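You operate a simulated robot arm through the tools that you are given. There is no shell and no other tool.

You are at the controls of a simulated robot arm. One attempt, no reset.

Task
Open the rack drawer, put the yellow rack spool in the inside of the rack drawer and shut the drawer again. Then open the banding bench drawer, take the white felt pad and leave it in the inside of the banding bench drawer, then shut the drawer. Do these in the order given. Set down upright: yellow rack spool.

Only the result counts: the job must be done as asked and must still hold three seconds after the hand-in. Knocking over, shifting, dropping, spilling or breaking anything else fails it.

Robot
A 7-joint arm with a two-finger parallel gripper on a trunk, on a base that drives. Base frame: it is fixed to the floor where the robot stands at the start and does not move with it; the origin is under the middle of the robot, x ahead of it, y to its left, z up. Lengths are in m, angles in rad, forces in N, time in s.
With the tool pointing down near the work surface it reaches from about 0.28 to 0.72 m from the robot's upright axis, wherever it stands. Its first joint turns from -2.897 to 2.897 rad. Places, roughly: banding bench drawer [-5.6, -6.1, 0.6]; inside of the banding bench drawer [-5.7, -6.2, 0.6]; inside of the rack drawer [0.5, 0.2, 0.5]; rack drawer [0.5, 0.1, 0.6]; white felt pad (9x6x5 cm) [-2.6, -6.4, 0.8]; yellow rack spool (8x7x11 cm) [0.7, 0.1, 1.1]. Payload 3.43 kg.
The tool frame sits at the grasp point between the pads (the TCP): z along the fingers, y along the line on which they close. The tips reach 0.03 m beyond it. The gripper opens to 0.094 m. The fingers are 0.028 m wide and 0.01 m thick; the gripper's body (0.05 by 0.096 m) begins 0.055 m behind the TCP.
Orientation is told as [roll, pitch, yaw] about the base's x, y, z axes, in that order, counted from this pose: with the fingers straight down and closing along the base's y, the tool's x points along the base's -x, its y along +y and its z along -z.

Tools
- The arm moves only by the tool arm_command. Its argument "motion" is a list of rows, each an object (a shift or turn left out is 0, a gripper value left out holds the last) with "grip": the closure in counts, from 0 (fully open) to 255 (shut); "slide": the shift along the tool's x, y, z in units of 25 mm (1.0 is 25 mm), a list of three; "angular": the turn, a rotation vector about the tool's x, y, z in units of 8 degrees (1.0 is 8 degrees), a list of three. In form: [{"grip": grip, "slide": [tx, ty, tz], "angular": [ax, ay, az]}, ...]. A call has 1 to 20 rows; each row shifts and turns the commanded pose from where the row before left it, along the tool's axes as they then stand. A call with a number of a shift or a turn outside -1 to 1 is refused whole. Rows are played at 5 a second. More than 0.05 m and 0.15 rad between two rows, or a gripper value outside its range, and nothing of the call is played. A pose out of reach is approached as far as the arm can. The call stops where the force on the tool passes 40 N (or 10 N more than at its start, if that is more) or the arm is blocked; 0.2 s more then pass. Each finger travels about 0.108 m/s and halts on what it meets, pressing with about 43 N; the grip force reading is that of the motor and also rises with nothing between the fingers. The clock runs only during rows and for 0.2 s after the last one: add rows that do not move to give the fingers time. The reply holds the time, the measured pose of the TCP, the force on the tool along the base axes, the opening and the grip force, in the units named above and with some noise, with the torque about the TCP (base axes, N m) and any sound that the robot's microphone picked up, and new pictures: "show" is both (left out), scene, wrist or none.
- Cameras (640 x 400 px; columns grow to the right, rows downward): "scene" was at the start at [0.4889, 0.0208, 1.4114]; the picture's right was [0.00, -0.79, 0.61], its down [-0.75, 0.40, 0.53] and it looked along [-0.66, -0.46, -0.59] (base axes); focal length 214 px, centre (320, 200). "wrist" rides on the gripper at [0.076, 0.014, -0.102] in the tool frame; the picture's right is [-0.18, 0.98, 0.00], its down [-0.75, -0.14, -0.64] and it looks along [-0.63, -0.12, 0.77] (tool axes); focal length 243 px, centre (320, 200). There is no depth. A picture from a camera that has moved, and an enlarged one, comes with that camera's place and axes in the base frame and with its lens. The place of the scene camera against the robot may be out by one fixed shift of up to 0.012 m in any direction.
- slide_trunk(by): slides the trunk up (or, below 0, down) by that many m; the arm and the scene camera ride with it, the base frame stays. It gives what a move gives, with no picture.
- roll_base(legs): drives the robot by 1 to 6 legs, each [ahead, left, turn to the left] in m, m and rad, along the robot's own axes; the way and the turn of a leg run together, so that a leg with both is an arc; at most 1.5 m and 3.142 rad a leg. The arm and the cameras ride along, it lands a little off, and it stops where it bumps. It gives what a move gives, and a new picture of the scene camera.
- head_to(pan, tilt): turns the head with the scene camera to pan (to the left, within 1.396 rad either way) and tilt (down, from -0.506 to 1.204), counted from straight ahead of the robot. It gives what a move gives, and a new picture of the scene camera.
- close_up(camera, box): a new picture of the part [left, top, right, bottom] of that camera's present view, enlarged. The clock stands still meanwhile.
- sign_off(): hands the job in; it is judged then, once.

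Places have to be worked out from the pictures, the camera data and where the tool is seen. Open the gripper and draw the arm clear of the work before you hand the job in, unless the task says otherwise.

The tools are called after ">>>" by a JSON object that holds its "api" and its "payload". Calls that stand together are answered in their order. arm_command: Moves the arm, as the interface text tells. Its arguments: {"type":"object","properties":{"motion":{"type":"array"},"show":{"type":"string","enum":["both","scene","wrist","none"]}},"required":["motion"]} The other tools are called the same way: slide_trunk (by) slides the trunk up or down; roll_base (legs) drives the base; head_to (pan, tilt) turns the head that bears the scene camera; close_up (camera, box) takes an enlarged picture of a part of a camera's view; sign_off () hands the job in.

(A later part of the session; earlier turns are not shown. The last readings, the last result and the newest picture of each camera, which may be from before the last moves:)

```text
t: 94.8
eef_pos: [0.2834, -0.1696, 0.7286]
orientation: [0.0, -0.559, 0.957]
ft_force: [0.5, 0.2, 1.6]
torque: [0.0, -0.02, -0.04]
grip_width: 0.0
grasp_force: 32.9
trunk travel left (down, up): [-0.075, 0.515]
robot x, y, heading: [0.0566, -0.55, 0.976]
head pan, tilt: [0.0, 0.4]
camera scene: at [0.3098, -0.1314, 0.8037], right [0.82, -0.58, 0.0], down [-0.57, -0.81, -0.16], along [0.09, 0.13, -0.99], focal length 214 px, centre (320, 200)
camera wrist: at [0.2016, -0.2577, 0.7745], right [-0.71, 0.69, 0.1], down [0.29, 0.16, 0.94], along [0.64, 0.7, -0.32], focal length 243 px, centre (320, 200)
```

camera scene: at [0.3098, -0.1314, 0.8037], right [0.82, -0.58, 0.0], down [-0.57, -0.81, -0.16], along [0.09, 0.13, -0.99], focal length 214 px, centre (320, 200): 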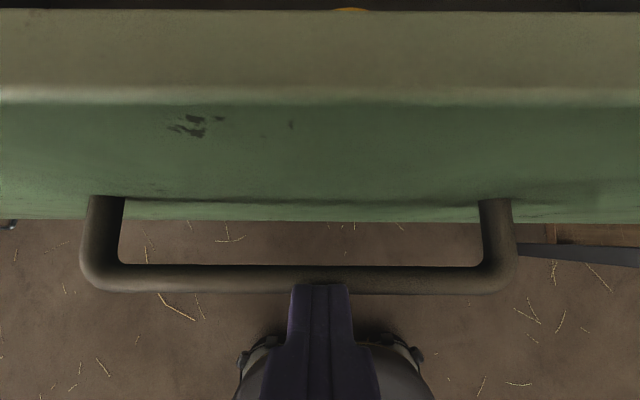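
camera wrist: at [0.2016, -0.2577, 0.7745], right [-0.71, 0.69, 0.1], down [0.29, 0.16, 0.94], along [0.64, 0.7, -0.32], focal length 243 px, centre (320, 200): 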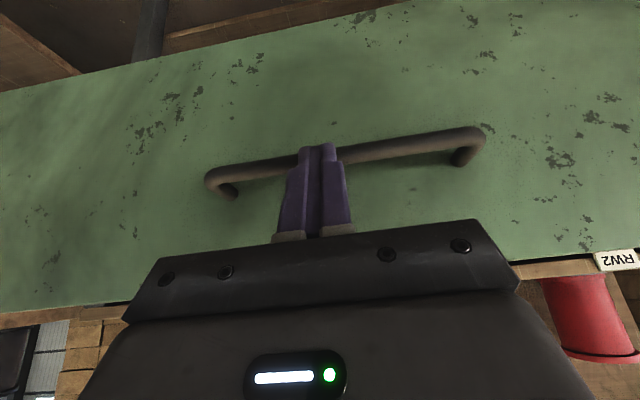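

The fingertip is just at the top of the bar, too high for a solid push. I'll retract 3 cm, lower 3 cm and then approach again.

>>> {"api": "arm_command", "payload": {"motion": [{"slide": [0.51, 0, -0.318]}, {"slide": [0.51, 0, -0.318]}, {"slide": [0.318, 0, 0.51]}, {"slide": [0.318, 0, 0.51]}, {"slide": [-0.34, 0, 0.212]}, {"slide": [-0.34, 0, 0.212]}, {"slide": [-0.25, 0, 0.159]}, {"slide": [-0.25, 0, 0.159]}, {"slide": [-0.25, 0, 0.159]}, {"slide": [0, 0, 0]}]}}

```text
t: 97.0
eef_pos: [0.2914, -0.1602, 0.6972]
orientation: [0.0, -0.558, 0.958]
ft_force: [-0.2, -1.1, -1.2]
torque: [-0.01, 0.01, -0.02]
grip_width: 0.0
grasp_force: 33.1
trunk travel left (down, up): [-0.075, 0.515]
robot x, y, heading: [0.049, -0.5518, 0.979]
head pan, tilt: [0.0, 0.4]
camera scene: at [0.3168, -0.1219, 0.7722], right [0.82, -0.58, 0.0], down [-0.57, -0.81, -0.16], along [0.09, 0.13, -0.99], focal length 214 px, centre (320, 200)
camera wrist: at [0.2086, -0.2483, 0.7431], right [-0.71, 0.69, 0.1], down [0.29, 0.16, 0.94], along [0.64, 0.7, -0.32], focal length 243 px, centre (320, 200)
```

scene: 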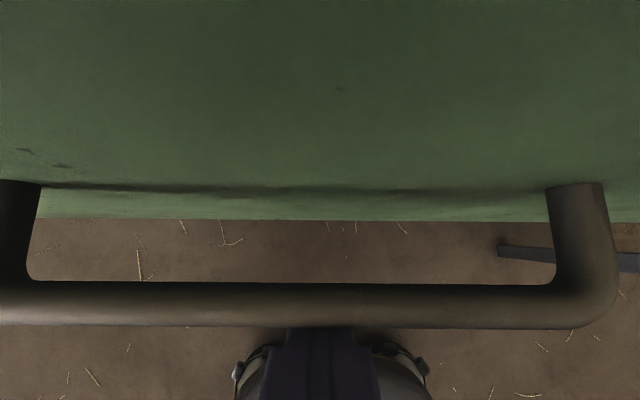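
wrist: 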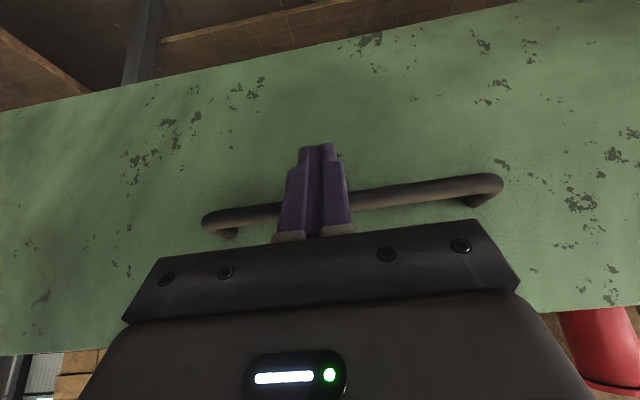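

The fingers now cross in front of the bar. I'll push in slowly by 16 cm.

>>> {"api": "arm_command", "payload": {"motion": [{"slide": [-0.2, 0, 0.125]}, {"slide": [-0.34, 0, 0.212]}, {"slide": [-0.34, 0, 0.212]}, {"slide": [-0.34, 0, 0.212]}, {"slide": [-0.34, 0, 0.212]}, {"slide": [-0.34, 0, 0.212]}, {"slide": [-0.34, 0, 0.212]}, {"slide": [-0.34, 0, 0.212]}, {"slide": [-0.34, 0, 0.212]}, {"slide": [-0.34, 0, 0.212]}, {"slide": [-0.34, 0, 0.212]}, {"slide": [-0.34, 0, 0.212]}, {"slide": [-0.34, 0, 0.212]}, {"slide": [-0.34, 0, 0.212]}, {"slide": [-0.34, 0, 0.212]}, {"slide": [-0.34, 0, 0.212]}, {"slide": [0, 0, 0]}]}}

```text
t: 100.6
eef_pos: [0.3816, -0.0312, 0.6977]
orientation: [0.0, -0.561, 0.957]
ft_force: [-0.5, -0.4, 0.1]
torque: [0.02, -0.02, 0.04]
grip_width: 0.0002
grasp_force: 32.4
trunk travel left (down, up): [-0.075, 0.515]
robot x, y, heading: [0.0531, -0.5531, 0.98]
head pan, tilt: [0.0, 0.4]
camera scene: at [0.4072, 0.0061, 0.7737], right [0.82, -0.58, 0.0], down [-0.57, -0.81, -0.16], along [0.09, 0.13, -0.99], focal length 214 px, centre (320, 200)
camera wrist: at [0.2989, -0.1202, 0.7445], right [-0.71, 0.69, 0.1], down [0.29, 0.16, 0.94], along [0.64, 0.7, -0.31], focal length 243 px, centre (320, 200)
```

scene: 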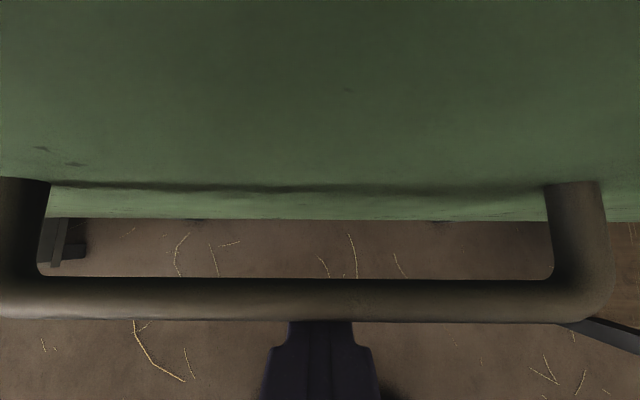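
wrist: 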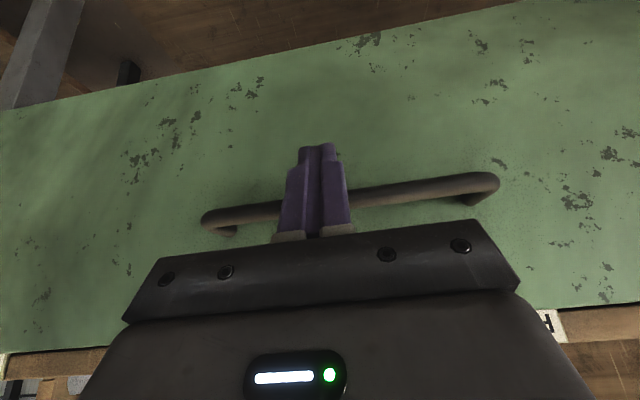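

The drawer moves with the fingers, virtually without resistance. I'll keep pushing in small steps until it meets its stop.

>>> {"api": "arm_command", "payload": {"motion": [{"slide": [-0.2, 0, 0.125]}, {"slide": [-0.2, 0, 0.125]}, {"slide": [-0.2, 0, 0.125]}, {"slide": [-0.2, 0, 0.125]}, {"slide": [-0.2, 0, 0.125]}, {"slide": [-0.2, 0, 0.125]}, {"slide": [-0.2, 0, 0.125]}, {"slide": [-0.2, 0, 0.125]}, {"slide": [0, 0, 0]}]}}

```text
t: 101.7
eef_pos: [0.3891, -0.0184, 0.6934]
orientation: [0.001, -0.542, 0.959]
ft_force: [-8.2, -10.2, 6.1]
torque: [0.89, -0.99, -0.41]
grip_width: 0.0
grasp_force: 32.7
trunk travel left (down, up): [-0.075, 0.515]
robot x, y, heading: [0.054, -0.5545, 0.979]
head pan, tilt: [0.0, 0.4]
stopped in row 5: the force on the tool passed its limit at 47 N (the readings are from after the stop); the commanded pose is now the measured one
camera scene: at [0.4159, 0.0186, 0.7684], right [0.82, -0.58, 0.01], down [-0.57, -0.81, -0.13], along [0.08, 0.1, -0.99], focal length 214 px, centre (320, 200)
camera wrist: at [0.3076, -0.1069, 0.7423], right [-0.71, 0.69, 0.1], down [0.3, 0.17, 0.94], along [0.64, 0.7, -0.33], focal length 243 px, centre (320, 200)
```

scene: 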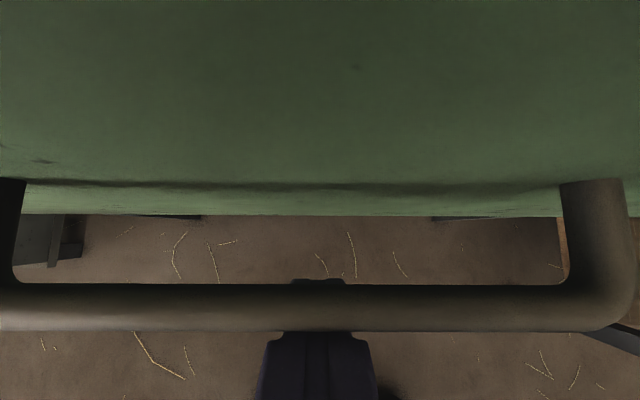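
wrist: 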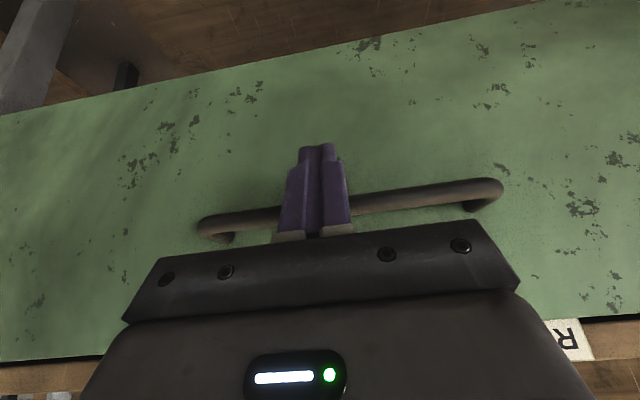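

The stop was met with the bar back at n≈0.227, its original closed position. I'll withdraw straight back 10 cm and look at the closed front.

>>> {"api": "arm_command", "payload": {"motion": [{"slide": [0.34, 0, -0.212]}, {"slide": [0.848, 0, -0.53]}, {"slide": [0.848, 0, -0.53]}, {"slide": [0.848, 0, -0.53]}, {"slide": [0.848, 0, -0.53]}, {"slide": [0, 0, -1]}, {"slide": [0, 0, -1]}, {"slide": [0, 0, -1]}, {"slide": [0, 0, 0]}]}}

>>> {"api": "head_to", "payload": {"pan": 0.0, "tilt": -0.3}}

```text
t: 103.7
eef_pos: [0.304, -0.1399, 0.7598]
orientation: [0.001, -0.544, 0.958]
ft_force: [-0.5, -0.8, -0.1]
torque: [-0.01, 0.02, -0.01]
grip_width: 0.0001
grasp_force: 33.5
trunk travel left (down, up): [-0.075, 0.515]
robot x, y, heading: [0.05, -0.5513, 0.978]
head pan, tilt: [0.0, 0.4]
camera scene: at [0.3311, -0.1002, 0.8341], right [0.82, -0.58, 0.0], down [-0.57, -0.81, -0.14], along [0.08, 0.12, -0.99], focal length 214 px, centre (320, 200)
camera wrist: at [0.2227, -0.2268, 0.8075], right [-0.71, 0.69, 0.09], down [0.3, 0.17, 0.94], along [0.64, 0.7, -0.33], focal length 243 px, centre (320, 200)
```

scene: 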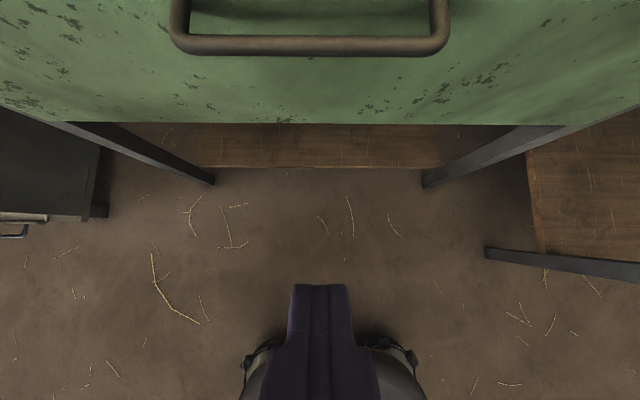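
wrist: 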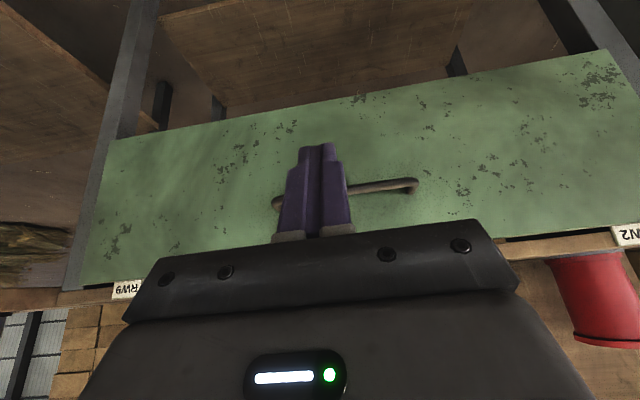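

```text
t: 104.7
eef_pos: [0.3046, -0.1385, 0.7596]
orientation: [0.0, -0.544, 0.958]
ft_force: [0.1, -1.0, -0.2]
torque: [0.0, 0.02, 0.02]
grip_width: 0.0
grasp_force: 33.2
trunk travel left (down, up): [-0.075, 0.515]
robot x, y, heading: [0.0495, -0.5519, 0.98]
head pan, tilt: [0.0, -0.3]
camera scene: at [0.3578, -0.0621, 0.8781], right [0.82, -0.58, 0.0], down [-0.38, -0.54, -0.75], along [0.43, 0.61, -0.67], focal length 214 px, centre (320, 200)
```

scene: 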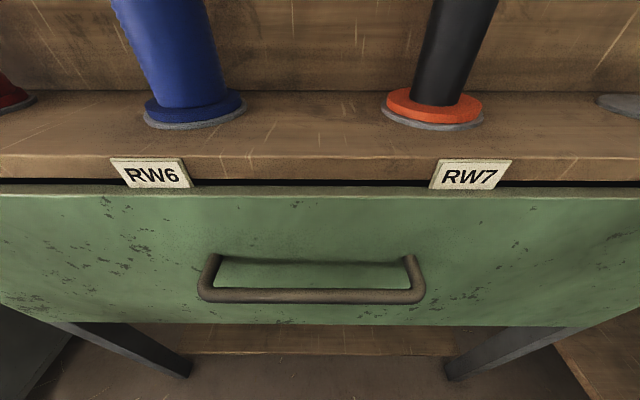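

The rack drawer is shut and everything on the shelves stands as before. Now I'll straighten the tool, rise, and look around for a route to the felt pad behind the robot.

>>> {"api": "arm_command", "payload": {"motion": [{"slide": [0.5, 0, -0.5], "angular": [0, 1, 0]}, {"slide": [0.5, 0, -0.5], "angular": [0, 1, 0]}, {"slide": [0.5, 0, -0.8], "angular": [0, 1, 0]}, {"slide": [0, 0, -1], "angular": [0, 0.9, 0]}, {"slide": [0, 0, -1]}, {"slide": [0, 0, -1]}, {"slide": [0, 0, -1]}, {"slide": [0, 0, -1]}, {"slide": [0, 0, -1]}, {"slide": [0, 0, -1], "grip": 0}, {"slide": [0, 0, -1]}, {"slide": [0, 0, 0]}], "show": "none"}}

>>> {"api": "slide_trunk", "payload": {"by": 0.35}}

>>> {"api": "head_to", "payload": {"pan": 0.0, "tilt": 1.2}}

>>> {"api": "head_to", "payload": {"pan": -1.2, "tilt": 0.6}}

>>> {"api": "head_to", "payload": {"pan": 1.2, "tilt": 0.6}}

```text
t: 107.3
eef_pos: [0.2741, -0.184, 0.9854]
orientation: [0.0, 0.003, 0.959]
ft_force: [-0.1, 0.2, 0.8]
torque: [0.0, -0.01, 0.01]
grip_width: 0.094
grasp_force: 0.1
trunk travel left (down, up): [-0.075, 0.515]
robot x, y, heading: [0.0538, -0.548, 0.982]
head pan, tilt: [0.0, -0.3]
```

```text
t: 110.8
eef_pos: [0.2734, -0.1841, 1.3336]
orientation: [0.001, 0.002, 0.958]
ft_force: [-0.2, -0.4, 0.1]
torque: [0.0, -0.05, 0.0]
grip_width: 0.094
grasp_force: 0.0
trunk travel left (down, up): [-0.425, 0.165]
robot x, y, heading: [0.0529, -0.5554, 0.978]
head pan, tilt: [0.0, -0.3]
```

```text
t: 112.4
eef_pos: [0.2739, -0.1834, 1.3346]
orientation: [0.0, 0.002, 0.959]
ft_force: [0.0, -0.3, -0.8]
torque: [0.01, -0.04, 0.02]
grip_width: 0.0942
grasp_force: 0.1
trunk travel left (down, up): [-0.425, 0.165]
robot x, y, heading: [0.0512, -0.5528, 0.974]
head pan, tilt: [0.0, 1.201]
camera scene: at [0.2815, -0.1719, 1.4139], right [0.82, -0.58, 0.0], down [-0.21, -0.3, 0.93], along [-0.54, -0.76, -0.36], focal length 214 px, centre (320, 200)
```

scene: 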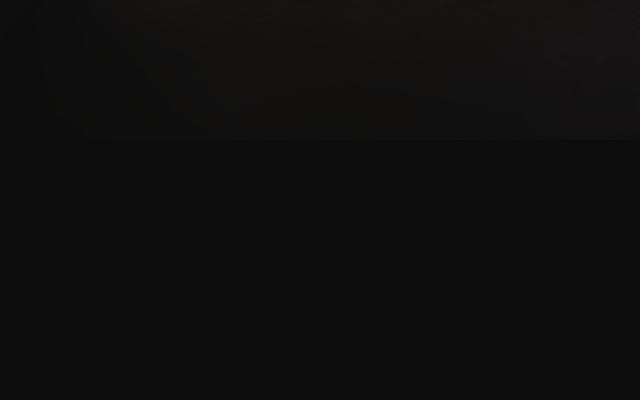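

```text
t: 113.8
eef_pos: [0.273, -0.1832, 1.3348]
orientation: [0.0, 0.002, 0.958]
ft_force: [-0.6, -0.5, 0.6]
torque: [-0.02, -0.01, 0.0]
grip_width: 0.094
grasp_force: 0.0
trunk travel left (down, up): [-0.425, 0.165]
robot x, y, heading: [0.0528, -0.5493, 0.988]
head pan, tilt: [-1.201, 0.6]
camera scene: at [0.3745, -0.1828, 1.4378], right [0.3, -0.21, 0.93], down [-0.91, -0.37, 0.21], along [0.3, -0.91, -0.3], focal length 214 px, centre (320, 200)
```

scene: 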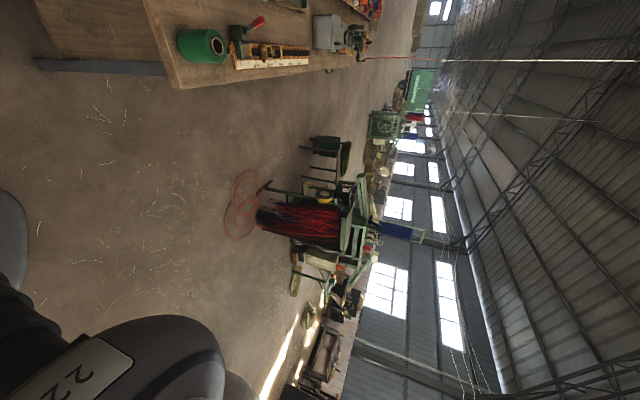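

```text
t: 116.0
eef_pos: [0.2735, -0.1838, 1.3366]
orientation: [0.0, 0.001, 0.959]
ft_force: [-0.7, -0.1, -0.3]
torque: [-0.01, -0.01, -0.03]
grip_width: 0.0938
grasp_force: 0.2
trunk travel left (down, up): [-0.425, 0.165]
robot x, y, heading: [0.0505, -0.5536, 0.976]
head pan, tilt: [1.201, 0.6]
camera scene: at [0.2398, -0.088, 1.4378], right [0.3, -0.21, -0.93], down [-0.04, -0.98, 0.21], along [-0.95, -0.02, -0.3], focal length 214 px, centre (320, 200)
```

scene: 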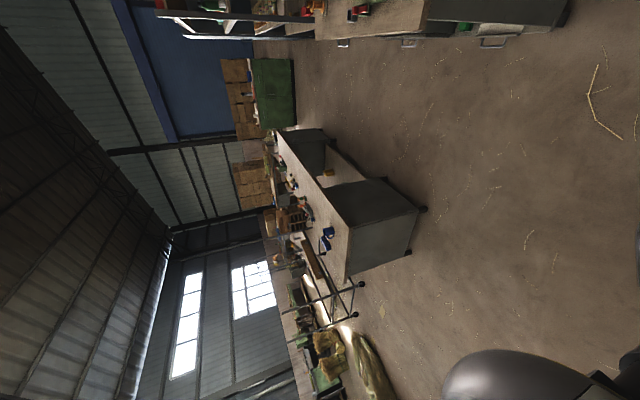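

The near bench end lies around (-1.3..-1.6, -0.4..-0.9), leaving open floor toward -y. I'll turn the robot in place to face the pad's direction and look ahead.

>>> {"api": "roll_base", "payload": {"legs": [[0, 0, -2.97]]}}

>>> {"api": "head_to", "payload": {"pan": 0.0, "tilt": -0.5}}

>>> {"api": "head_to", "payload": {"pan": -1.2, "tilt": -0.5}}

>>> {"api": "head_to", "payload": {"pan": 1.2, "tilt": -0.5}}

```text
t: 123.3
eef_pos: [-0.097, -0.9532, 1.3351]
orientation: [-0.001, 0.001, -1.998]
ft_force: [0.3, 0.0, 0.1]
torque: [0.02, 0.02, 0.0]
grip_width: 0.0941
grasp_force: 0.1
trunk travel left (down, up): [-0.425, 0.165]
robot x, y, heading: [0.0521, -0.5523, -1.977]
head pan, tilt: [1.201, 0.6]
camera scene: at [-0.0417, -1.0345, 1.4379], right [-0.33, 0.15, -0.93], down [-0.14, 0.97, 0.21], along [0.93, 0.2, -0.3], focal length 214 px, centre (320, 200)
```

scene: 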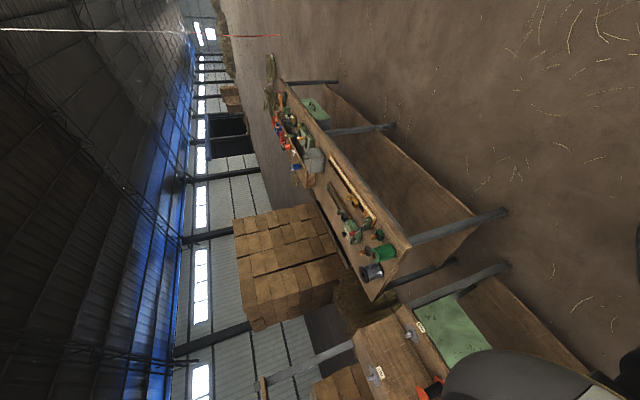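

```text
t: 124.7
eef_pos: [-0.0956, -0.9531, 1.335]
orientation: [0.001, 0.002, -1.998]
ft_force: [0.5, 0.5, 0.3]
torque: [-0.03, 0.04, -0.03]
grip_width: 0.0942
grasp_force: 0.1
trunk travel left (down, up): [-0.425, 0.165]
robot x, y, heading: [0.0562, -0.5515, -1.975]
head pan, tilt: [0.0, -0.499]
camera scene: at [-0.156, -1.087, 1.4026], right [-0.91, 0.41, 0.0], down [0.36, 0.8, -0.48], along [-0.2, -0.43, -0.88], focal length 214 px, centre (320, 200)
```

scene: 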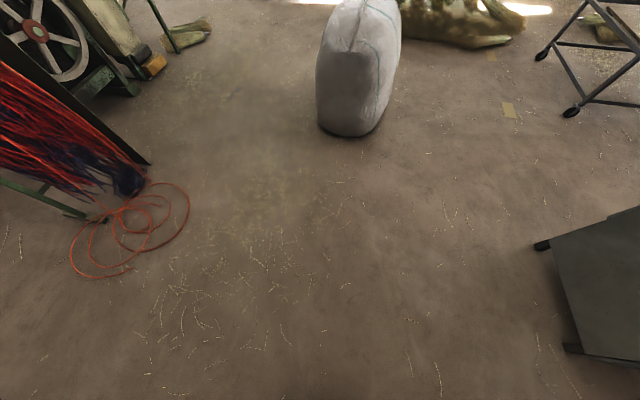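

```text
t: 126.1
eef_pos: [-0.0961, -0.9538, 1.3355]
orientation: [0.001, 0.003, -1.998]
ft_force: [-0.4, -0.5, 0.0]
torque: [-0.01, -0.03, -0.01]
grip_width: 0.0943
grasp_force: 0.0
trunk travel left (down, up): [-0.425, 0.165]
robot x, y, heading: [0.0486, -0.5522, -1.981]
head pan, tilt: [-1.201, -0.499]
camera scene: at [-0.213, -1.0612, 1.4455], right [-0.33, 0.15, 0.93], down [-0.04, 0.98, -0.17], along [-0.94, -0.1, -0.32], focal length 214 px, centre (320, 200)
```

scene: 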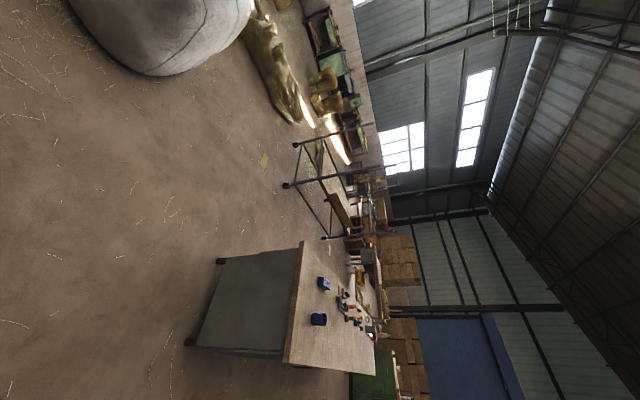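

```text
t: 128.3
eef_pos: [-0.0953, -0.9524, 1.3346]
orientation: [-0.001, 0.001, -1.999]
ft_force: [0.0, 0.2, 0.2]
torque: [0.0, 0.04, 0.03]
grip_width: 0.0942
grasp_force: 0.0
trunk travel left (down, up): [-0.425, 0.165]
robot x, y, heading: [0.0502, -0.55, -1.978]
head pan, tilt: [1.201, -0.499]
camera scene: at [-0.0992, -1.113, 1.4454], right [-0.33, 0.15, -0.93], down [0.77, 0.61, -0.17], along [0.55, -0.77, -0.32], focal length 214 px, centre (320, 200)
```

scene: 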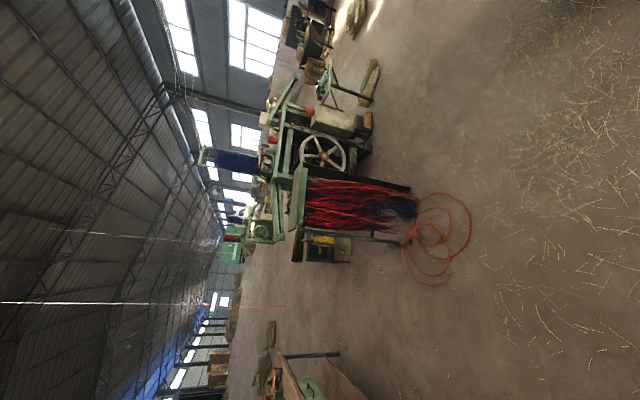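

Between the white sack (about -1.0, -2.35) and the hose and yarn machine (x > 0.5) there is a free lane about 1.2 m wide near x≈-0.1. I'll drive through its middle to about (-0.1, -2.55) and look again.

>>> {"api": "roll_base", "payload": {"legs": [[0.95, 0.327, 0], [0.945, 0.327, 0]]}}

>>> {"api": "head_to", "payload": {"pan": 0.0, "tilt": -0.5}}

>>> {"api": "head_to", "payload": {"pan": -1.0, "tilt": -0.5}}

```text
t: 138.3
eef_pos: [-0.233, -2.9549, 1.3346]
orientation: [0.0, 0.002, -2.005]
ft_force: [-0.6, -0.4, 0.0]
torque: [0.02, 0.0, 0.01]
grip_width: 0.094
grasp_force: 0.1
trunk travel left (down, up): [-0.425, 0.165]
robot x, y, heading: [-0.0795, -2.5561, -1.986]
head pan, tilt: [1.201, -0.499]
camera scene: at [-0.2376, -3.1148, 1.4453], right [-0.33, 0.15, -0.93], down [0.77, 0.61, -0.17], along [0.54, -0.78, -0.32], focal length 214 px, centre (320, 200)
```

scene: 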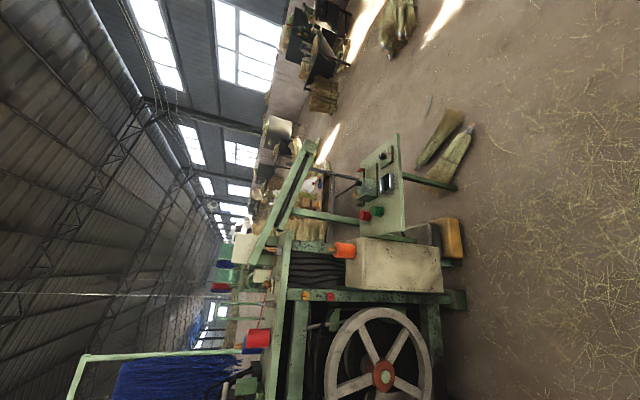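

```text
t: 139.7
eef_pos: [-0.2324, -2.9546, 1.3349]
orientation: [-0.001, 0.002, -2.005]
ft_force: [0.6, 0.2, -0.7]
torque: [-0.02, 0.01, 0.02]
grip_width: 0.0942
grasp_force: 0.0
trunk travel left (down, up): [-0.425, 0.165]
robot x, y, heading: [-0.0773, -2.5548, -1.985]
head pan, tilt: [0.0, -0.499]
camera scene: at [-0.2942, -3.088, 1.4027], right [-0.91, 0.42, 0.0], down [0.37, 0.8, -0.48], along [-0.2, -0.43, -0.88], focal length 214 px, centre (320, 200)
```

scene: 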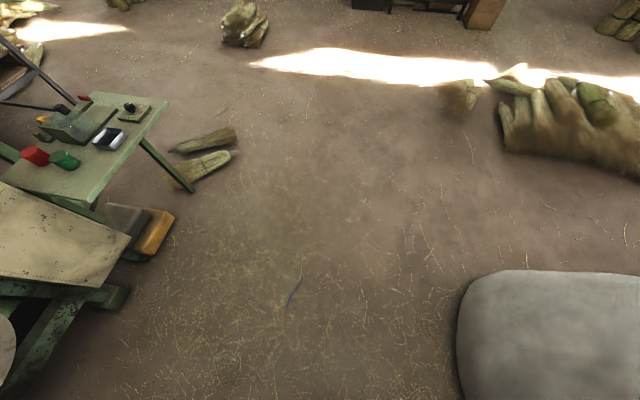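

```text
t: 141.0
eef_pos: [-0.2336, -2.9548, 1.3345]
orientation: [0.0, 0.002, -2.005]
ft_force: [-0.7, 0.0, 0.1]
torque: [0.0, -0.03, -0.01]
grip_width: 0.0938
grasp_force: 0.0
trunk travel left (down, up): [-0.425, 0.165]
robot x, y, heading: [-0.0793, -2.5525, -1.981]
head pan, tilt: [-1.0, -0.499]
camera scene: at [-0.3454, -3.0642, 1.4335], right [-0.49, 0.23, 0.84], down [0.0, 0.97, -0.26], along [-0.87, -0.12, -0.48], focal length 214 px, centre (320, 200)
```

scene: 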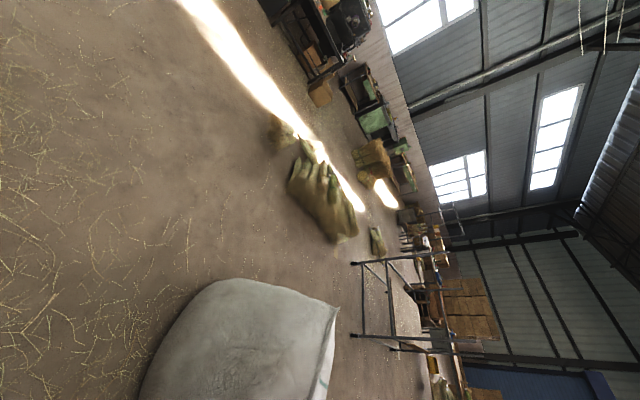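

The pad's table legs show up near (-2.6, -6.5), and a clear floor corridor leads there. I'll turn slightly and drive 2.6 m toward it.

>>> {"api": "roll_base", "payload": {"legs": [[0, 0, -0.165], [1.3, 0, 0], [1.3, 0, 0]]}}

>>> {"api": "head_to", "payload": {"pan": 0.0, "tilt": -0.5}}

>>> {"api": "head_to", "payload": {"pan": -1.0, "tilt": -0.5}}

>>> {"api": "head_to", "payload": {"pan": 1.0, "tilt": -0.5}}

```text
t: 154.3
eef_pos: [-1.6265, -5.1708, 1.3348]
orientation: [-0.001, 0.001, -2.114]
ft_force: [-0.1, -0.3, 0.0]
torque: [0.04, 0.02, -0.01]
grip_width: 0.0941
grasp_force: 0.0
trunk travel left (down, up): [-0.425, 0.165]
robot x, y, heading: [-1.432, -4.7863, -2.089]
head pan, tilt: [-1.0, -0.499]
camera scene: at [-1.749, -5.2671, 1.4334], right [-0.46, 0.28, 0.84], down [0.11, 0.96, -0.26], along [-0.88, -0.03, -0.47], focal length 214 px, centre (320, 200)
```

scene: 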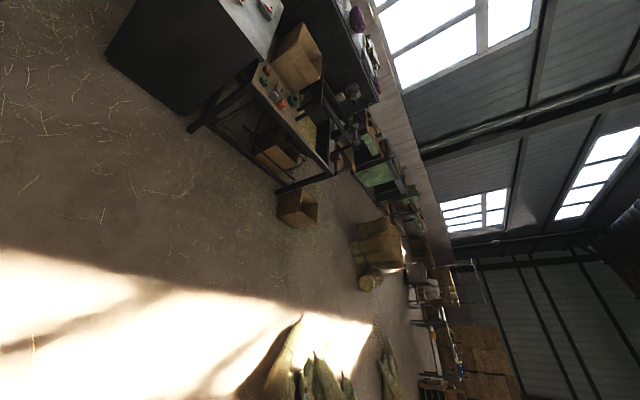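

```text
t: 155.6
eef_pos: [-1.6261, -5.1708, 1.3342]
orientation: [0.0, 0.001, -2.112]
ft_force: [0.0, -0.6, 0.1]
torque: [0.01, 0.03, 0.04]
grip_width: 0.0937
grasp_force: 0.0
trunk travel left (down, up): [-0.425, 0.165]
robot x, y, heading: [-1.4291, -4.7876, -2.085]
head pan, tilt: [0.0, -0.499]
camera scene: at [-1.7005, -5.2958, 1.4027], right [-0.86, 0.52, 0.0], down [0.45, 0.75, -0.48], along [-0.25, -0.41, -0.88], focal length 214 px, centre (320, 200)
```

scene: 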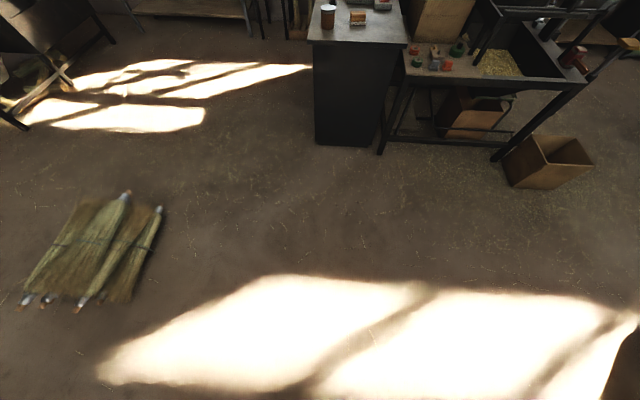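

```text
t: 156.9
eef_pos: [-1.6259, -5.1706, 1.3347]
orientation: [0.0, 0.001, -2.112]
ft_force: [0.1, 0.6, 0.2]
torque: [-0.01, 0.0, -0.01]
grip_width: 0.0939
grasp_force: 0.0
trunk travel left (down, up): [-0.425, 0.165]
robot x, y, heading: [-1.4329, -4.7894, -2.084]
head pan, tilt: [-1.0, -0.499]
camera scene: at [-1.7488, -5.2668, 1.4335], right [-0.46, 0.28, 0.84], down [0.11, 0.96, -0.26], along [-0.88, -0.03, -0.48], focal length 214 px, centre (320, 200)
```

scene: 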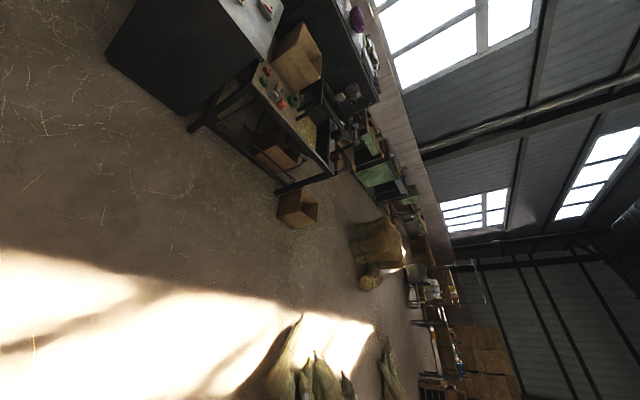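

```text
t: 158.8
eef_pos: [-1.6252, -5.1704, 1.3359]
orientation: [0.0, 0.001, -2.112]
ft_force: [0.5, -0.4, 0.2]
torque: [0.02, 0.05, 0.01]
grip_width: 0.0941
grasp_force: 0.1
trunk travel left (down, up): [-0.425, 0.165]
robot x, y, heading: [-1.4307, -4.7874, -2.092]
head pan, tilt: [1.0, -0.499]
camera scene: at [-1.6521, -5.3249, 1.4335], right [-0.46, 0.28, -0.84], down [0.8, 0.55, -0.26], along [0.39, -0.79, -0.48], focal length 214 px, centre (320, 200)
```

scene: 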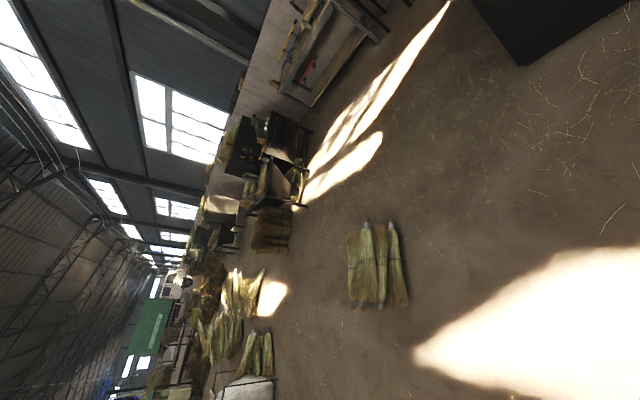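

The pad's table is the dark cabinet with its front edge from about (-2.34, -6.46) to (-2.77, -6.15), angled like the rack, with a can and blocks on it. I'll drive to about 0.77 m from the pad, squared to the cabinet, and look.

>>> {"api": "roll_base", "payload": {"legs": [[0, 0, -0.098], [1.2, -0.02, 0]]}}

>>> {"api": "head_to", "payload": {"pan": 0.0, "tilt": -0.4}}

```text
t: 165.4
eef_pos: [-2.3795, -6.1195, 1.3353]
orientation: [0.0, 0.003, -2.218]
ft_force: [-0.2, -0.8, -0.8]
torque: [0.01, 0.0, -0.01]
grip_width: 0.094
grasp_force: 0.0
trunk travel left (down, up): [-0.425, 0.165]
robot x, y, heading: [-2.1483, -5.7595, -2.194]
head pan, tilt: [1.0, -0.499]
camera scene: at [-2.423, -6.2702, 1.4333], right [-0.43, 0.33, -0.84], down [0.85, 0.46, -0.26], along [0.3, -0.83, -0.48], focal length 214 px, centre (320, 200)
```

scene: 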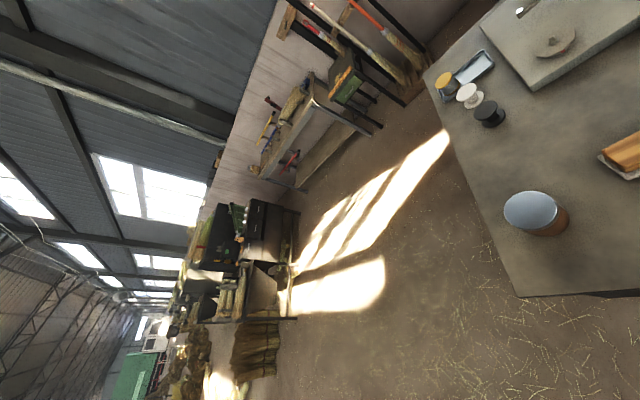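

```text
t: 166.7
eef_pos: [-2.3798, -6.1196, 1.3357]
orientation: [-0.001, 0.001, -2.217]
ft_force: [0.2, -0.6, -0.3]
torque: [-0.02, 0.03, 0.02]
grip_width: 0.0939
grasp_force: 0.1
trunk travel left (down, up): [-0.425, 0.165]
robot x, y, heading: [-2.1484, -5.7583, -2.195]
head pan, tilt: [0.0, -0.4]
camera scene: at [-2.4636, -6.2304, 1.3966], right [-0.8, 0.6, 0.0], down [0.55, 0.74, -0.39], along [-0.23, -0.31, -0.92], focal length 214 px, centre (320, 200)
```

scene: 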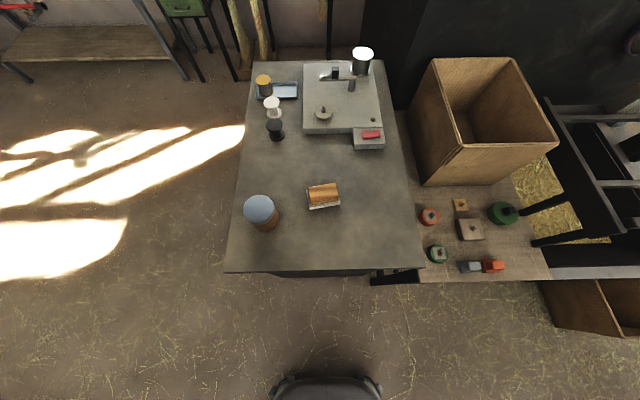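

The white felt pad is the small wooden-handled block at about (-2.64, -6.44), with a can about 10 cm away. I'll zoom in.

>>> {"api": "close_up", "payload": {"camera": "scene", "box": [230, 150, 410, 260]}}

>>> {"api": "close_up", "payload": {"camera": "wrist", "box": [0, 0, 640, 400]}}

```text
3.56 times, centred on (320, 205) of scene
camera zoom: at [-2.4636, -6.2304, 1.3966], right [-0.8, 0.6, 0.0], down [0.55, 0.74, -0.39], along [-0.23, -0.31, -0.92], focal length 763 px, centre (320, 182)
```

zoom: 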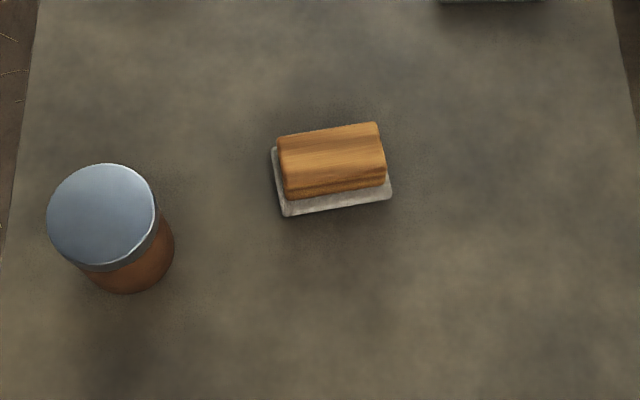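

```text
1.00 times, centred on (320, 200) of wrist (not enlarged: the box is as wide or as high as the picture)
camera zoom: at [-2.3243, -6.0666, 1.4373], right [0.67, -0.74, 0.0], down [-0.57, -0.52, 0.64], along [-0.47, -0.43, -0.77], focal length 243 px, centre (320, 200)
```

zoom: 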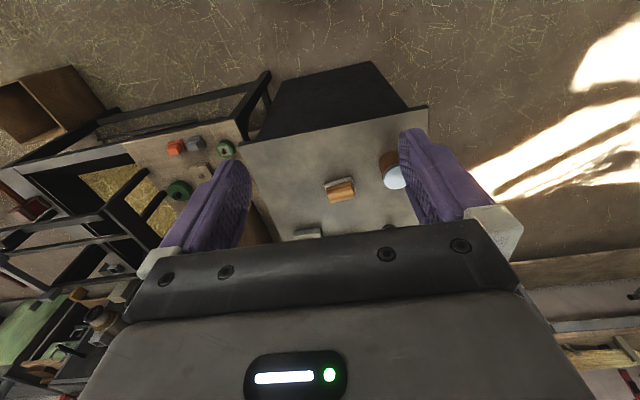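

The pad's long side runs about 10° off the cabinet edge, so I'll grip across its 6 cm width. I'll roll 0.23 m closer (about 0.2 m clearance to the cabinet) and turn the tool.

>>> {"api": "roll_base", "payload": {"legs": [[0.23, 0, 0]]}}

>>> {"api": "arm_command", "payload": {"motion": [{"angular": [0, 0, 1]}, {"angular": [0, 0, 1]}, {"angular": [0, 0, 1]}, {"angular": [0, 0, 1]}, {"angular": [0, 0, 1]}, {"angular": [0, 0, 1]}, {"angular": [0, 0, 1]}, {"angular": [0, 0, 1]}, {"angular": [0, 0, 1]}, {"angular": [0, 0, 1]}, {"slide": [0, 0, 0]}]}}

```text
t: 168.4
eef_pos: [-2.5143, -6.3062, 1.3336]
orientation: [0.001, 0.003, -2.212]
ft_force: [0.6, -0.4, 0.0]
torque: [0.0, -0.02, 0.01]
grip_width: 0.094
grasp_force: 0.1
trunk travel left (down, up): [-0.425, 0.165]
robot x, y, heading: [-2.2808, -5.9457, -2.189]
head pan, tilt: [0.0, -0.4]
camera scene: at [-2.5971, -6.4189, 1.3959], right [-0.8, 0.6, 0.0], down [0.55, 0.74, -0.39], along [-0.23, -0.31, -0.92], focal length 214 px, centre (320, 200)
```

scene: 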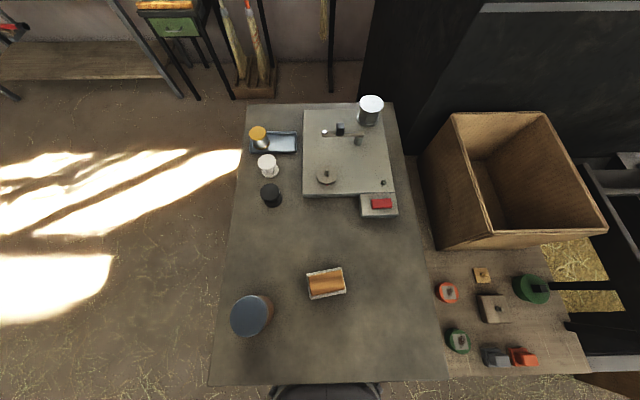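

```text
t: 170.8
eef_pos: [-2.5136, -6.306, 1.336]
orientation: [-0.001, -0.002, 2.673]
ft_force: [-0.3, -0.7, -0.3]
torque: [-0.02, -0.01, 0.0]
grip_width: 0.094
grasp_force: 0.0
trunk travel left (down, up): [-0.425, 0.165]
robot x, y, heading: [-2.2815, -5.9432, -2.19]
head pan, tilt: [0.0, -0.4]
camera scene: at [-2.6378, -6.2385, 1.397], right [0.45, 0.89, 0.0], down [0.82, -0.42, -0.39], along [-0.35, 0.18, -0.92], focal length 214 px, centre (320, 200)
camera wrist: at [-2.4527, -6.3534, 1.4376], right [-0.61, -0.79, 0.0], down [-0.61, 0.47, 0.64], along [-0.51, 0.39, -0.77], focal length 243 px, centre (320, 200)
```

scene: 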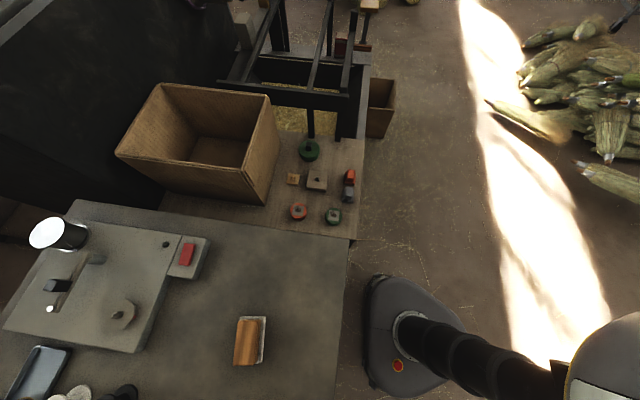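
wrist: 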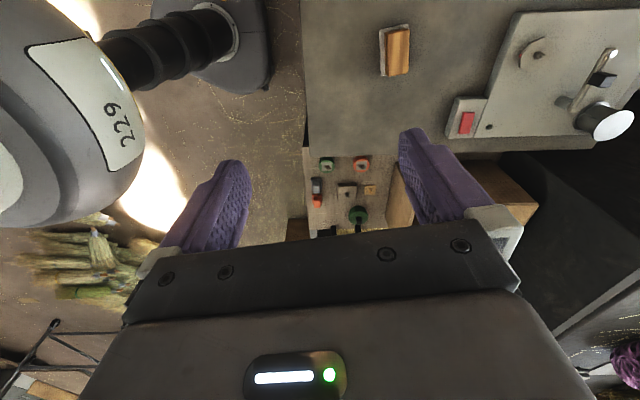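

The pad's long side lines up with the hand, and I put the pad's centre at about (-2.626, -6.427). I'll move over it and lower the trunk 0.2 m.

>>> {"api": "arm_command", "payload": {"motion": [{"slide": [-0.26, 0.907, 0]}, {"slide": [-0.26, 0.907, 0]}, {"slide": [-0.26, 0.907, 0]}, {"slide": [-0.26, 0.907, 0]}, {"slide": [-0.26, 0.907, 0]}, {"slide": [-0.26, 0.907, 0]}, {"slide": [-0.26, 0.907, 0]}, {"slide": [0, 0, 0]}], "show": "none"}}

>>> {"api": "slide_trunk", "payload": {"by": -0.2}}

>>> {"api": "close_up", "payload": {"camera": "wrist", "box": [200, 0, 460, 200]}}

>>> {"api": "head_to", "payload": {"pan": 0.0, "tilt": 0.5}}

```text
t: 172.6
eef_pos: [-2.6251, -6.4285, 1.3334]
orientation: [-0.003, 0.0, 2.675]
ft_force: [0.1, 0.6, 0.1]
torque: [-0.02, -0.03, 0.02]
grip_width: 0.0942
grasp_force: 0.1
trunk travel left (down, up): [-0.425, 0.165]
robot x, y, heading: [-2.2801, -5.9472, -2.196]
head pan, tilt: [0.0, -0.4]
```

```text
t: 174.8
eef_pos: [-2.6233, -6.4277, 1.1336]
orientation: [-0.004, 0.0, 2.674]
ft_force: [-0.6, 0.1, -0.3]
torque: [0.0, -0.01, -0.02]
grip_width: 0.0939
grasp_force: 0.0
trunk travel left (down, up): [-0.225, 0.365]
robot x, y, heading: [-2.281, -5.9452, -2.189]
head pan, tilt: [0.0, -0.4]
```

```text
2.00 times, centred on (330, 100) of wrist
camera zoom: at [-2.5642, -6.4755, 1.2359], right [-0.61, -0.79, 0.0], down [-0.61, 0.47, 0.64], along [-0.51, 0.39, -0.77], focal length 485 px, centre (300, 400)
```

zoom: 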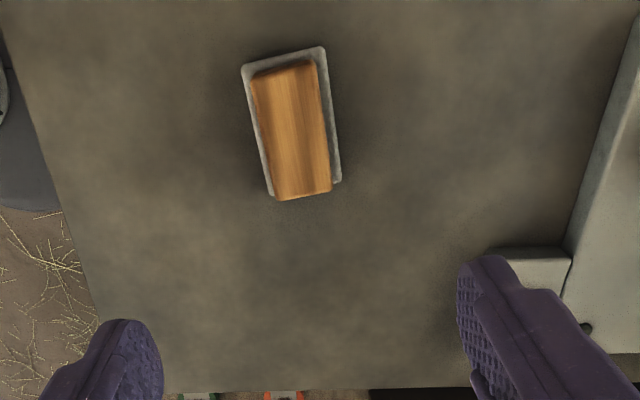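

```text
t: 176.0
eef_pos: [-2.6244, -6.4292, 1.134]
orientation: [-0.002, -0.001, 2.673]
ft_force: [0.1, 0.1, 0.0]
torque: [-0.01, 0.0, -0.02]
grip_width: 0.0941
grasp_force: 0.1
trunk travel left (down, up): [-0.225, 0.365]
robot x, y, heading: [-2.2832, -5.945, -2.188]
head pan, tilt: [0.0, 0.499]
camera scene: at [-2.6789, -6.3967, 1.1773], right [0.45, 0.89, 0.0], down [0.78, -0.4, 0.48], along [0.43, -0.21, -0.88], focal length 214 px, centre (320, 200)
```

scene: 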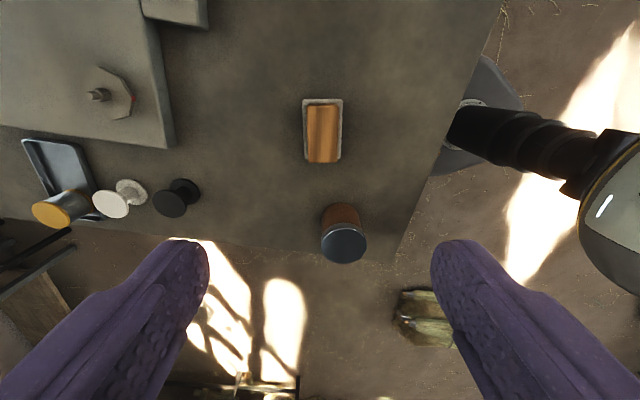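

Pad centre refines to (-2.6245, -6.4226), top z≈0.835, and the hand is aligned with it. I'll correct a few millimetres and descend to z≈0.91 for a last check.

>>> {"api": "arm_command", "payload": {"motion": [{"slide": [-0.12, -0.2, 0]}, {"slide": [0, 0, 1]}, {"slide": [0, 0, 1]}, {"slide": [0, 0, 1]}, {"slide": [0, 0, 1]}, {"slide": [0, 0, 1]}, {"slide": [0, 0, 1]}, {"slide": [0, 0, 1]}, {"slide": [0, 0, 1]}, {"slide": [0, 0, 0.9]}, {"slide": [0, 0, 0]}, {"slide": [0, 0, 0]}]}}

>>> {"api": "close_up", "payload": {"camera": "wrist", "box": [200, 50, 460, 230]}}

```text
t: 178.6
eef_pos: [-2.6244, -6.4218, 0.9113]
orientation: [-0.001, 0.001, 2.673]
ft_force: [-0.4, -0.6, -0.6]
torque: [-0.01, -0.02, 0.0]
grip_width: 0.0941
grasp_force: 0.0
trunk travel left (down, up): [-0.225, 0.365]
robot x, y, heading: [-2.2825, -5.94, -2.191]
head pan, tilt: [0.0, 0.499]
camera scene: at [-2.6788, -6.3901, 0.9545], right [0.45, 0.89, 0.0], down [0.78, -0.4, 0.48], along [0.43, -0.22, -0.88], focal length 214 px, centre (320, 200)
camera wrist: at [-2.5642, -6.4689, 1.0129], right [-0.61, -0.79, 0.0], down [-0.61, 0.47, 0.64], along [-0.51, 0.39, -0.77], focal length 243 px, centre (320, 200)
```

scene: 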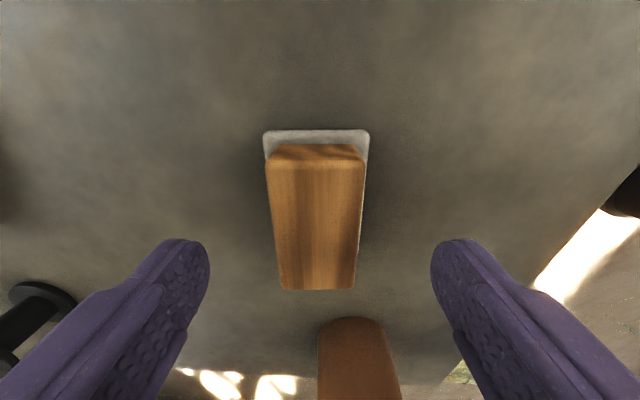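
wrist: 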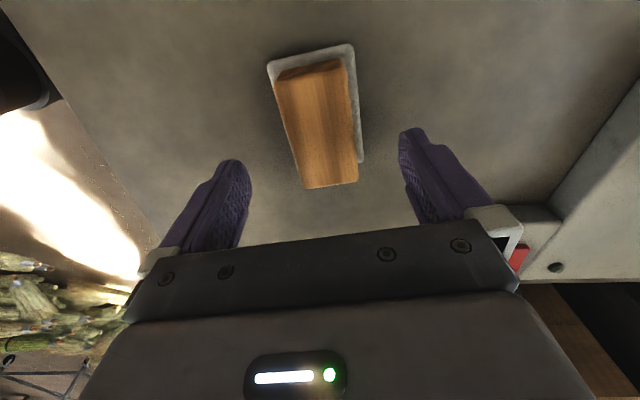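

```text
2.22 times, centred on (330, 140) of wrist
camera zoom: at [-2.5642, -6.4689, 1.0129], right [-0.61, -0.79, 0.0], down [-0.61, 0.47, 0.64], along [-0.51, 0.39, -0.77], focal length 539 px, centre (298, 333)
```

zoom: 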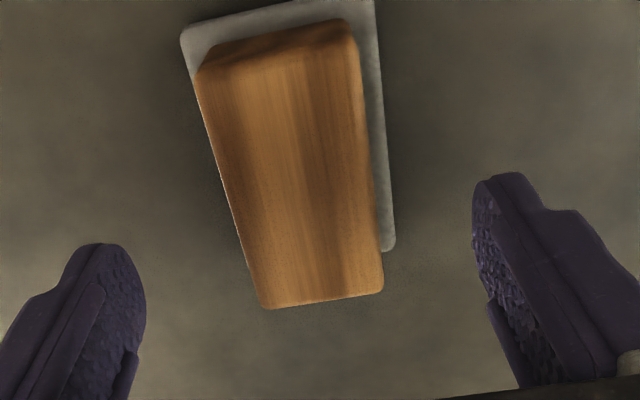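

Height estimates for the pad top now scatter between 0.835 and 0.87. I'll descend only 3.5 cm more and re-check.

>>> {"api": "arm_command", "payload": {"motion": [{"slide": [0, 0, 0.7]}, {"slide": [0, 0, 0.7]}, {"slide": [0, 0, 0]}, {"slide": [0, 0, 0]}]}}

>>> {"api": "head_to", "payload": {"pan": 0.0, "tilt": 0.9}}

```text
t: 179.6
eef_pos: [-2.6239, -6.4219, 0.876]
orientation: [0.001, 0.001, 2.674]
ft_force: [-0.3, 0.5, 0.4]
torque: [-0.01, 0.0, -0.01]
grip_width: 0.0941
grasp_force: 0.1
trunk travel left (down, up): [-0.225, 0.365]
robot x, y, heading: [-2.281, -5.946, -2.191]
head pan, tilt: [0.0, 0.499]
camera scene: at [-2.6787, -6.3907, 0.9186], right [0.45, 0.89, 0.0], down [0.78, -0.4, 0.48], along [0.43, -0.22, -0.88], focal length 214 px, centre (320, 200)
camera wrist: at [-2.5641, -6.4695, 0.9769], right [-0.61, -0.79, 0.0], down [-0.61, 0.47, 0.64], along [-0.51, 0.39, -0.77], focal length 243 px, centre (320, 200)
```

scene: 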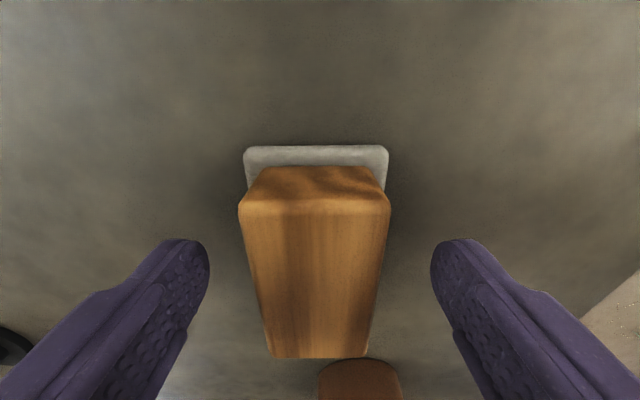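
wrist: 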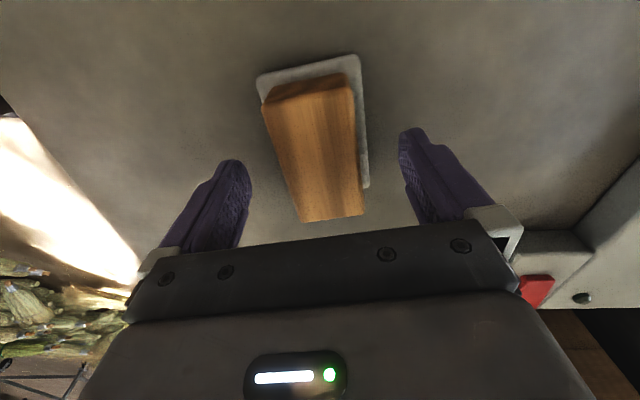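

```text
t: 180.5
eef_pos: [-2.6246, -6.4232, 0.8747]
orientation: [-0.002, 0.001, 2.674]
ft_force: [0.5, 0.0, 0.9]
torque: [0.03, 0.0, 0.01]
grip_width: 0.0939
grasp_force: 0.0
trunk travel left (down, up): [-0.225, 0.365]
robot x, y, heading: [-2.2819, -5.9446, -2.187]
head pan, tilt: [0.0, 0.901]
camera scene: at [-2.6486, -6.406, 0.9341], right [0.45, 0.89, 0.0], down [0.55, -0.28, 0.78], along [0.7, -0.35, -0.62], focal length 214 px, centre (320, 200)
```

scene: 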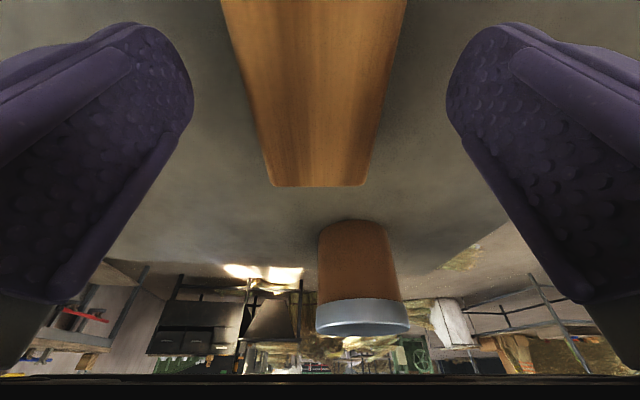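

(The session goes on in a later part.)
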